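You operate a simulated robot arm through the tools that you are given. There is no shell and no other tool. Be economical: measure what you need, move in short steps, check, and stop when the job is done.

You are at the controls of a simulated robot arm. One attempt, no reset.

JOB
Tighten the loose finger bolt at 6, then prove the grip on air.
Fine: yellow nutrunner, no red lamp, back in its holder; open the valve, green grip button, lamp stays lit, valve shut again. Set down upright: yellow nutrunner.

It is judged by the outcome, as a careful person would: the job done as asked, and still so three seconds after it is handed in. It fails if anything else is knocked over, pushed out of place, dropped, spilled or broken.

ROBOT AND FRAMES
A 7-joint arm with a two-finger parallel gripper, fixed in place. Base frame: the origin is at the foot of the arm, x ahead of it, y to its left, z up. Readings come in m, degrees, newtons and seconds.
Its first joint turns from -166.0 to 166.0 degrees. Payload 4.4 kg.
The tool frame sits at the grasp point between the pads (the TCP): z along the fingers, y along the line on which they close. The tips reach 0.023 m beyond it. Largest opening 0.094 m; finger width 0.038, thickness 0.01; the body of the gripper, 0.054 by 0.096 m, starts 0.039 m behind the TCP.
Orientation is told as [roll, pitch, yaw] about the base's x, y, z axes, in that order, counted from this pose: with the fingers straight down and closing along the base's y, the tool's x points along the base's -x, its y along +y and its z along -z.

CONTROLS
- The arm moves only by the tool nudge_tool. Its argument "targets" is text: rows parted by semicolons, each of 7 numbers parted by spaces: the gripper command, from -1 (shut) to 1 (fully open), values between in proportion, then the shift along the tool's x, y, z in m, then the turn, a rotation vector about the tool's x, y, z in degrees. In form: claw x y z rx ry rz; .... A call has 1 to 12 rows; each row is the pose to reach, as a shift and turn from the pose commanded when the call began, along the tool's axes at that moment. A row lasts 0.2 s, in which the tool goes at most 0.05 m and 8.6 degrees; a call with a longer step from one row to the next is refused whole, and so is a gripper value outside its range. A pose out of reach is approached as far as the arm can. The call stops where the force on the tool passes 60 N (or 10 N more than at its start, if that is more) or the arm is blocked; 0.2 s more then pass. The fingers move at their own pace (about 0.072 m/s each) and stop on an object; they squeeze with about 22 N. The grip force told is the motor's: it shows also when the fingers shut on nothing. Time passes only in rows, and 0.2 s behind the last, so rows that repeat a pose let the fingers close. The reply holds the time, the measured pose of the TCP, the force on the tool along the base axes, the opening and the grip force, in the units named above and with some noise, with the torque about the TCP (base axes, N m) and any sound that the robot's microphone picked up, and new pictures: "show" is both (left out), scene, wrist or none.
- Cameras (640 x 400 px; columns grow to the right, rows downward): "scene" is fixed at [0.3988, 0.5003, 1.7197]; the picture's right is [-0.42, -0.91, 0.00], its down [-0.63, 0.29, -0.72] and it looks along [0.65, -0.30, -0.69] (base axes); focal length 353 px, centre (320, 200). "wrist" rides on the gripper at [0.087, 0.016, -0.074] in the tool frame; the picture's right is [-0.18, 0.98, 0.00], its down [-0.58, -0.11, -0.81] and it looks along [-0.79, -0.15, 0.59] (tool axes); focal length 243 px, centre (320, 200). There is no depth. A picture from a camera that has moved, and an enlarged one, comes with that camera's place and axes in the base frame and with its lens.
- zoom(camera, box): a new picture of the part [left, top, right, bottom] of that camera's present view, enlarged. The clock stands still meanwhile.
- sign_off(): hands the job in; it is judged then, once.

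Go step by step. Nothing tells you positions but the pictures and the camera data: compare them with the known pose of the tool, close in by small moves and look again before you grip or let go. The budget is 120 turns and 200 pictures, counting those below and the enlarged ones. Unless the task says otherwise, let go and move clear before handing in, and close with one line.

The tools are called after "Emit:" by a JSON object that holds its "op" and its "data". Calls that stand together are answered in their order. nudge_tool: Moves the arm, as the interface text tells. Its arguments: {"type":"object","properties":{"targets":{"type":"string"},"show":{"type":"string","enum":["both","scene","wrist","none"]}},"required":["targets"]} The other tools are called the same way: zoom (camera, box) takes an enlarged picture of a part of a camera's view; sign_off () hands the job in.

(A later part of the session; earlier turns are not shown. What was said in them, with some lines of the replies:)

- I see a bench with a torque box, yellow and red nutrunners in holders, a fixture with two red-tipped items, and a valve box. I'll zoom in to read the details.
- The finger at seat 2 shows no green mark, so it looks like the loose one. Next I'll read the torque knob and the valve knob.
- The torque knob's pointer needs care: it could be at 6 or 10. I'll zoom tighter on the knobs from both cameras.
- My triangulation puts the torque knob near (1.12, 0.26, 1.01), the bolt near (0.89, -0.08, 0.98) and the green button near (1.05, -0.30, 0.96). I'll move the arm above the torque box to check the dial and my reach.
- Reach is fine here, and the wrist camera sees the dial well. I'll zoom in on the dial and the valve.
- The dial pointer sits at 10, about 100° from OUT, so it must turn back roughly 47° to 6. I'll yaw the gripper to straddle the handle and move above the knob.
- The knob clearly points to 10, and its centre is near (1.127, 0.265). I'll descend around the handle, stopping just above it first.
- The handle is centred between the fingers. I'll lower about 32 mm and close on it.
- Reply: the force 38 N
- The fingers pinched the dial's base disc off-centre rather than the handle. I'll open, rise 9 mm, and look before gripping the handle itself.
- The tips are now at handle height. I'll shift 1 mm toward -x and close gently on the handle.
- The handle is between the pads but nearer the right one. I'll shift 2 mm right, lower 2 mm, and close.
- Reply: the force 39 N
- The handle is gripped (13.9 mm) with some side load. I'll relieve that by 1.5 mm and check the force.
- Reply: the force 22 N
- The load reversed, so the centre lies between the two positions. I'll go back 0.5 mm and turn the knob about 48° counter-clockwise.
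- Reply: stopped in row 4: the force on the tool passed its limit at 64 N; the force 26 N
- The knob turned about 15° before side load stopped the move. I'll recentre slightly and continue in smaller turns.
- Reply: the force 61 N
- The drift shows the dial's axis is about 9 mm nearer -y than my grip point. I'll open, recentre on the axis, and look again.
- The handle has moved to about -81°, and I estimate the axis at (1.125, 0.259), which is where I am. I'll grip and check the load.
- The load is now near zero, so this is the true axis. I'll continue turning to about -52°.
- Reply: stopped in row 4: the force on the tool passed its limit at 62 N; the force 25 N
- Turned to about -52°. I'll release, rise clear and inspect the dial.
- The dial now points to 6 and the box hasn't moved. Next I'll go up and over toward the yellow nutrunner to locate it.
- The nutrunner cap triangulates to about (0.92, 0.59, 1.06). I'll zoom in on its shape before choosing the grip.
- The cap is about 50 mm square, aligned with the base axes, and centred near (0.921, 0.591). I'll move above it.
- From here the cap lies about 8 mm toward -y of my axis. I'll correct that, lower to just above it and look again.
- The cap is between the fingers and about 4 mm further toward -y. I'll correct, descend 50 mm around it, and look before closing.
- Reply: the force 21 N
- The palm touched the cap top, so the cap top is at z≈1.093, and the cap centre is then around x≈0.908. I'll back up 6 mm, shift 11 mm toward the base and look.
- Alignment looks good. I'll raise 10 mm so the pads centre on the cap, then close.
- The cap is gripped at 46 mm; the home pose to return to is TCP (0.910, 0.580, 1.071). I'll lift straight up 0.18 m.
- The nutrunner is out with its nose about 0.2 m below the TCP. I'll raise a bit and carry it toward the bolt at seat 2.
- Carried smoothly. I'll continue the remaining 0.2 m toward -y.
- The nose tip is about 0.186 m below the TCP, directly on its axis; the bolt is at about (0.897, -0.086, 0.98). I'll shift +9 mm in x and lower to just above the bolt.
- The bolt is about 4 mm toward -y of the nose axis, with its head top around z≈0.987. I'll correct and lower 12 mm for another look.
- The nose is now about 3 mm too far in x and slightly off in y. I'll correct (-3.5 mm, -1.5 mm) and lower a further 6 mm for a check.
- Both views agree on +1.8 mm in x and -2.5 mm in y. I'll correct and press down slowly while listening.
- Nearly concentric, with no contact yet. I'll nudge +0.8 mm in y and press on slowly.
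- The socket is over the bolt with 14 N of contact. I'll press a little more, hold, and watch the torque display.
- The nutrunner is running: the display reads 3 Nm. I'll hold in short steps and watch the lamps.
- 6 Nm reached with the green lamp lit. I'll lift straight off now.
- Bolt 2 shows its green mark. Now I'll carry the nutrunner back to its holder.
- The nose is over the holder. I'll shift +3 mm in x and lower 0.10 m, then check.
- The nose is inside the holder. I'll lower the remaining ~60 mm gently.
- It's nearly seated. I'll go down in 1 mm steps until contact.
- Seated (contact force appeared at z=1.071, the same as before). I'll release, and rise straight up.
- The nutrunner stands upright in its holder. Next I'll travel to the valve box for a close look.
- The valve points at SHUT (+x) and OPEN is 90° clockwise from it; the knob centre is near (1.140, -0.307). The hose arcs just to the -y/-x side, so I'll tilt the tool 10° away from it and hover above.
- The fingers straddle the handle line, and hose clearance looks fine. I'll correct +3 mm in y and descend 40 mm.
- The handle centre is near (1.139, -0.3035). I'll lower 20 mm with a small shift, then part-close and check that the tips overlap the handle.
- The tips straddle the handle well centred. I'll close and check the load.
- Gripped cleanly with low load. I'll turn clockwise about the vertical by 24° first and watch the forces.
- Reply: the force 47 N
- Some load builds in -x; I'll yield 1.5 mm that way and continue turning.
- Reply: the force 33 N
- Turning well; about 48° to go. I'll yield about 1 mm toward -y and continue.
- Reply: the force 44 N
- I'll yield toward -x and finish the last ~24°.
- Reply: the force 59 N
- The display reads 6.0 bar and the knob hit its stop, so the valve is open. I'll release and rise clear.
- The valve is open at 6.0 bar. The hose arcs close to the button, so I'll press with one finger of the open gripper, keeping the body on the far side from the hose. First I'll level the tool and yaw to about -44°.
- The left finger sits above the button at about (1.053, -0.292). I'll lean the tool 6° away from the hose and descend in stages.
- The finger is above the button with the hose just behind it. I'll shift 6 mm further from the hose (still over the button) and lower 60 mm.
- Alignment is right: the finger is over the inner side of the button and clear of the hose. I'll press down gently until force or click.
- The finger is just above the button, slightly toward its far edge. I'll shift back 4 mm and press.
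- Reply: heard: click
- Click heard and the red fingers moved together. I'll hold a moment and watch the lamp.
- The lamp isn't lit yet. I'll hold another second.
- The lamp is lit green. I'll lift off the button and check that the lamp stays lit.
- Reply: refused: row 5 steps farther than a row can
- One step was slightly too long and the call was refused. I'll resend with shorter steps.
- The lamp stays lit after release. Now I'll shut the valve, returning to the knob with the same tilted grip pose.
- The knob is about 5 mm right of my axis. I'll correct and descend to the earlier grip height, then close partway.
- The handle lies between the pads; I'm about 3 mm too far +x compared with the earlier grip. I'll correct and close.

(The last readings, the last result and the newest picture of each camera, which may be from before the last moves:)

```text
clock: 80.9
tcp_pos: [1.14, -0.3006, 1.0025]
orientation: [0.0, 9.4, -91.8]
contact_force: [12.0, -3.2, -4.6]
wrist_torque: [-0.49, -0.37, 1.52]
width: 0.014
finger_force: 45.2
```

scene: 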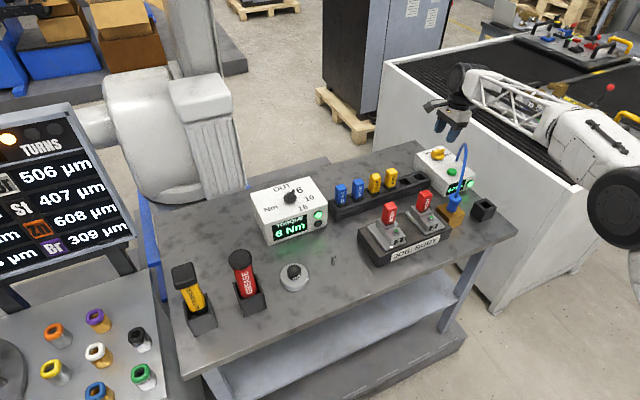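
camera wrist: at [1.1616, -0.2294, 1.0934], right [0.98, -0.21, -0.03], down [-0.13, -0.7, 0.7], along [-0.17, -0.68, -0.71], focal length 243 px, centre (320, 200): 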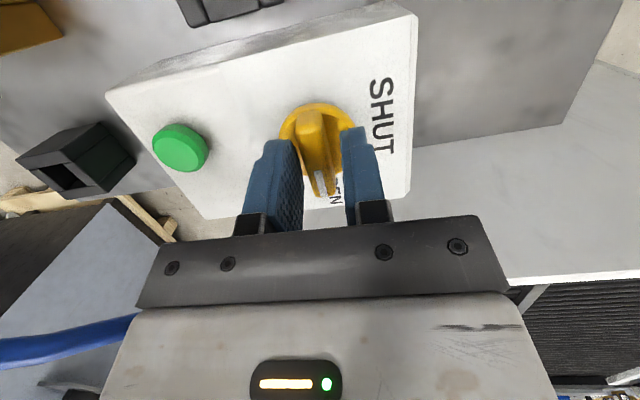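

Gripped. I'll turn counter-clockwise in stages.

Emit:
{"op": "nudge_tool", "data": {"targets": "-1 0 0 0 1 0 -5.92; -1 0 0 0 2 0 -11.84; -1 0 0 0 3 0 -17.76; -1 0 0 0 4 0 -23.7", "show": "none"}}

```text
clock: 81.8
tcp_pos: [1.1399, -0.3034, 1.0019]
orientation: [-0.2, 9.7, -73.2]
contact_force: [-23.5, 7.4, 4.5]
wrist_torque: [0.08, 0.28, -0.08]
width: 0.0136
finger_force: 44.8
stopped in row 4: the force on the tool passed its limit at 63 N (the readings are from after the stop); the commanded pose is now the measured one
```

I'll relieve toward -x and continue.

Emit:
{"op": "nudge_tool", "data": {"targets": "-1 0.0007 -0.001 0 0 0 0; -1 0.0003 -0.0006 0 1 0 -5.92; -1 0 0 0 2 0 -11.84; -1 -0.0004 0.0004 0 3 0 -17.76; -1 -0.0008 0.0007 0 4 0 -23.7", "show": "none"}}

```text
clock: 83.0
tcp_pos: [1.1396, -0.3051, 1.0013]
orientation: [-0.1, 9.7, -49.2]
contact_force: [-52.4, -12.5, 12.2]
wrist_torque: [-0.16, 0.77, 0.04]
width: 0.0135
finger_force: 45.2
```

I'll relieve about 2 mm toward -x and continue.

Emit:
{"op": "nudge_tool", "data": {"targets": "-1 0.0009 -0.0016 0 0 0 0; -1 0.0009 -0.0016 0 1 0 -5.92; -1 0.0009 -0.0016 0 2 0 -11.84; -1 0.0009 -0.0016 0 3 0 -17.76; -1 0.0009 -0.0016 0 4 0 -23.7", "show": "none"}}

```text
clock: 84.2
tcp_pos: [1.1387, -0.3048, 1.0014]
orientation: [0.0, 9.7, -25.0]
contact_force: [20.2, -35.5, 2.3]
wrist_torque: [-0.65, -0.64, -0.03]
width: 0.0138
finger_force: 45.0
```

I'll relieve toward -y and finish to about -2°.

Emit:
{"op": "nudge_tool", "data": {"targets": "-1 -0.0009 -0.0007 0 0 0 0; -1 -0.0009 -0.0007 0 1 0 -5.92; -1 -0.0009 -0.0007 0 2 0 -11.84; -1 -0.0009 -0.0007 0 3 0 -17.76; -1 -0.0009 -0.0007 0 4 0 -23.2", "show": "none"}}

Emit:
{"op": "zoom", "data": {"camera": "scene", "box": [400, 120, 490, 210]}}

```text
clock: 85.4
tcp_pos: [1.1397, -0.3045, 1.0007]
orientation: [0.0, 9.9, -1.5]
contact_force: [-34.0, -20.7, 0.8]
wrist_torque: [-0.35, 0.75, -0.05]
width: 0.014
finger_force: 44.6
```

```text
4.44 times, centred on (445, 165) of scene
camera zoom: at [0.3988, 0.5003, 1.7197], right [-0.42, -0.91, 0.0], down [-0.63, 0.29, -0.72], along [0.65, -0.3, -0.69], focal length 1570 px, centre (-236, 356)
```

zoom: 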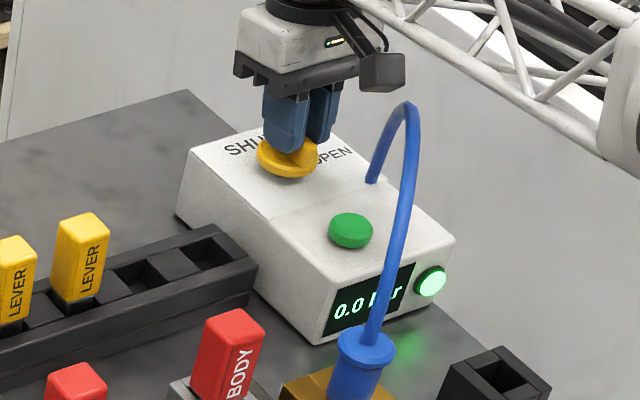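

The display reads 0.0 bar and the lamp is still lit. I'll release and rise clear to verify the pointer.

Emit:
{"op": "nudge_tool", "data": {"targets": "-0.4 0 0 0 0 0 0; 0.1 0 0 0 0 0 0; 0.1 0.006 0 -0.035 0 0 0; 0.1 0.013 0 -0.075 0 0 0; 0.1 0.02 0 -0.115 0 0 0; 0.5 0.027 0 -0.155 0 0 0; 0.5 0.034 0 -0.195 0 0 0", "show": "both"}}

Emit:
{"op": "zoom", "data": {"camera": "scene", "box": [410, 130, 490, 210]}}

Emit:
{"op": "zoom", "data": {"camera": "wrist", "box": [200, 0, 400, 120]}}

```text
clock: 87.0
tcp_pos: [1.1402, -0.3082, 1.2001]
orientation: [0.0, 9.9, -1.6]
contact_force: [0.0, -0.4, -0.7]
wrist_torque: [0.0, -0.01, -0.02]
width: 0.0703
finger_force: 0.1
camera wrist: at [1.0682, -0.2902, 1.2884], right [0.21, 0.98, -0.03], down [0.71, -0.13, 0.69], along [0.67, -0.17, -0.72], focal length 243 px, centre (320, 200)
```

scene: 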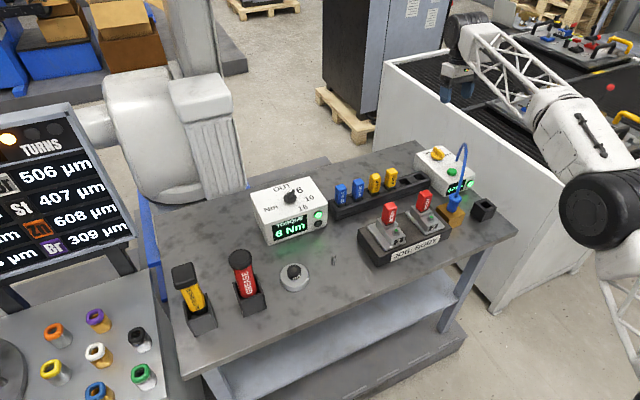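
wrist: 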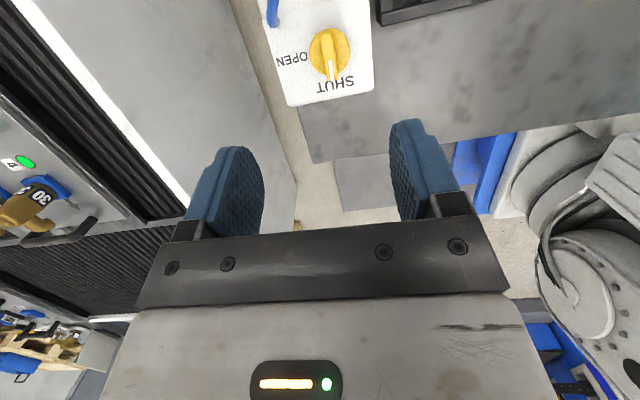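

```text
5.00 times, centred on (450, 170) of scene
camera zoom: at [0.3988, 0.5003, 1.7197], right [-0.42, -0.91, 0.0], down [-0.63, 0.29, -0.72], along [0.65, -0.3, -0.69], focal length 1766 px, centre (-330, 350)
```

zoom: 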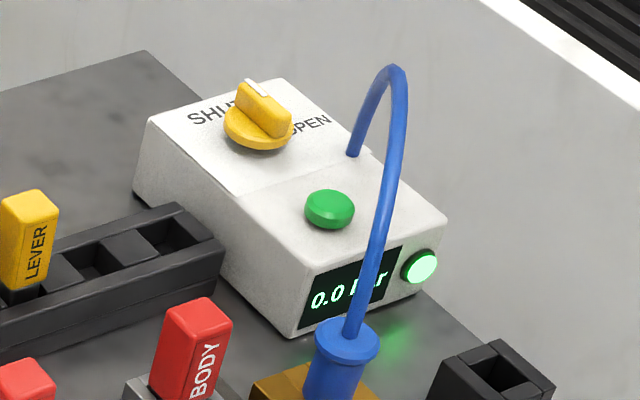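

```text
3.20 times, centred on (300, 60) of wrist
camera zoom: at [1.0682, -0.2902, 1.2884], right [0.21, 0.98, -0.03], down [0.71, -0.13, 0.69], along [0.67, -0.17, -0.72], focal length 776 px, centre (384, 648)
```

zoom: 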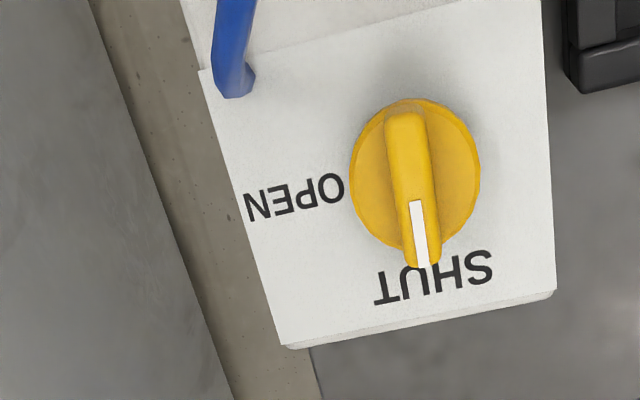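

The valve points at SHUT with 0.0 bar, the grip lamp is lit, bolt 2 is marked green at 6 Nm, the nutrunner stands upright in its holder, and the arm is clear. I'm handing in.

Emit:
{"op": "sign_off", "data": {}}

```text
The job is handed in.
```

The job is done. Finger bolt 2 is tightened to 6 Nm with a green lamp and no red, and the yellow nutrunner is back upright in its holder. The grip proved at 6.0 bar, its lamp stayed lit, and the valve is shut again.
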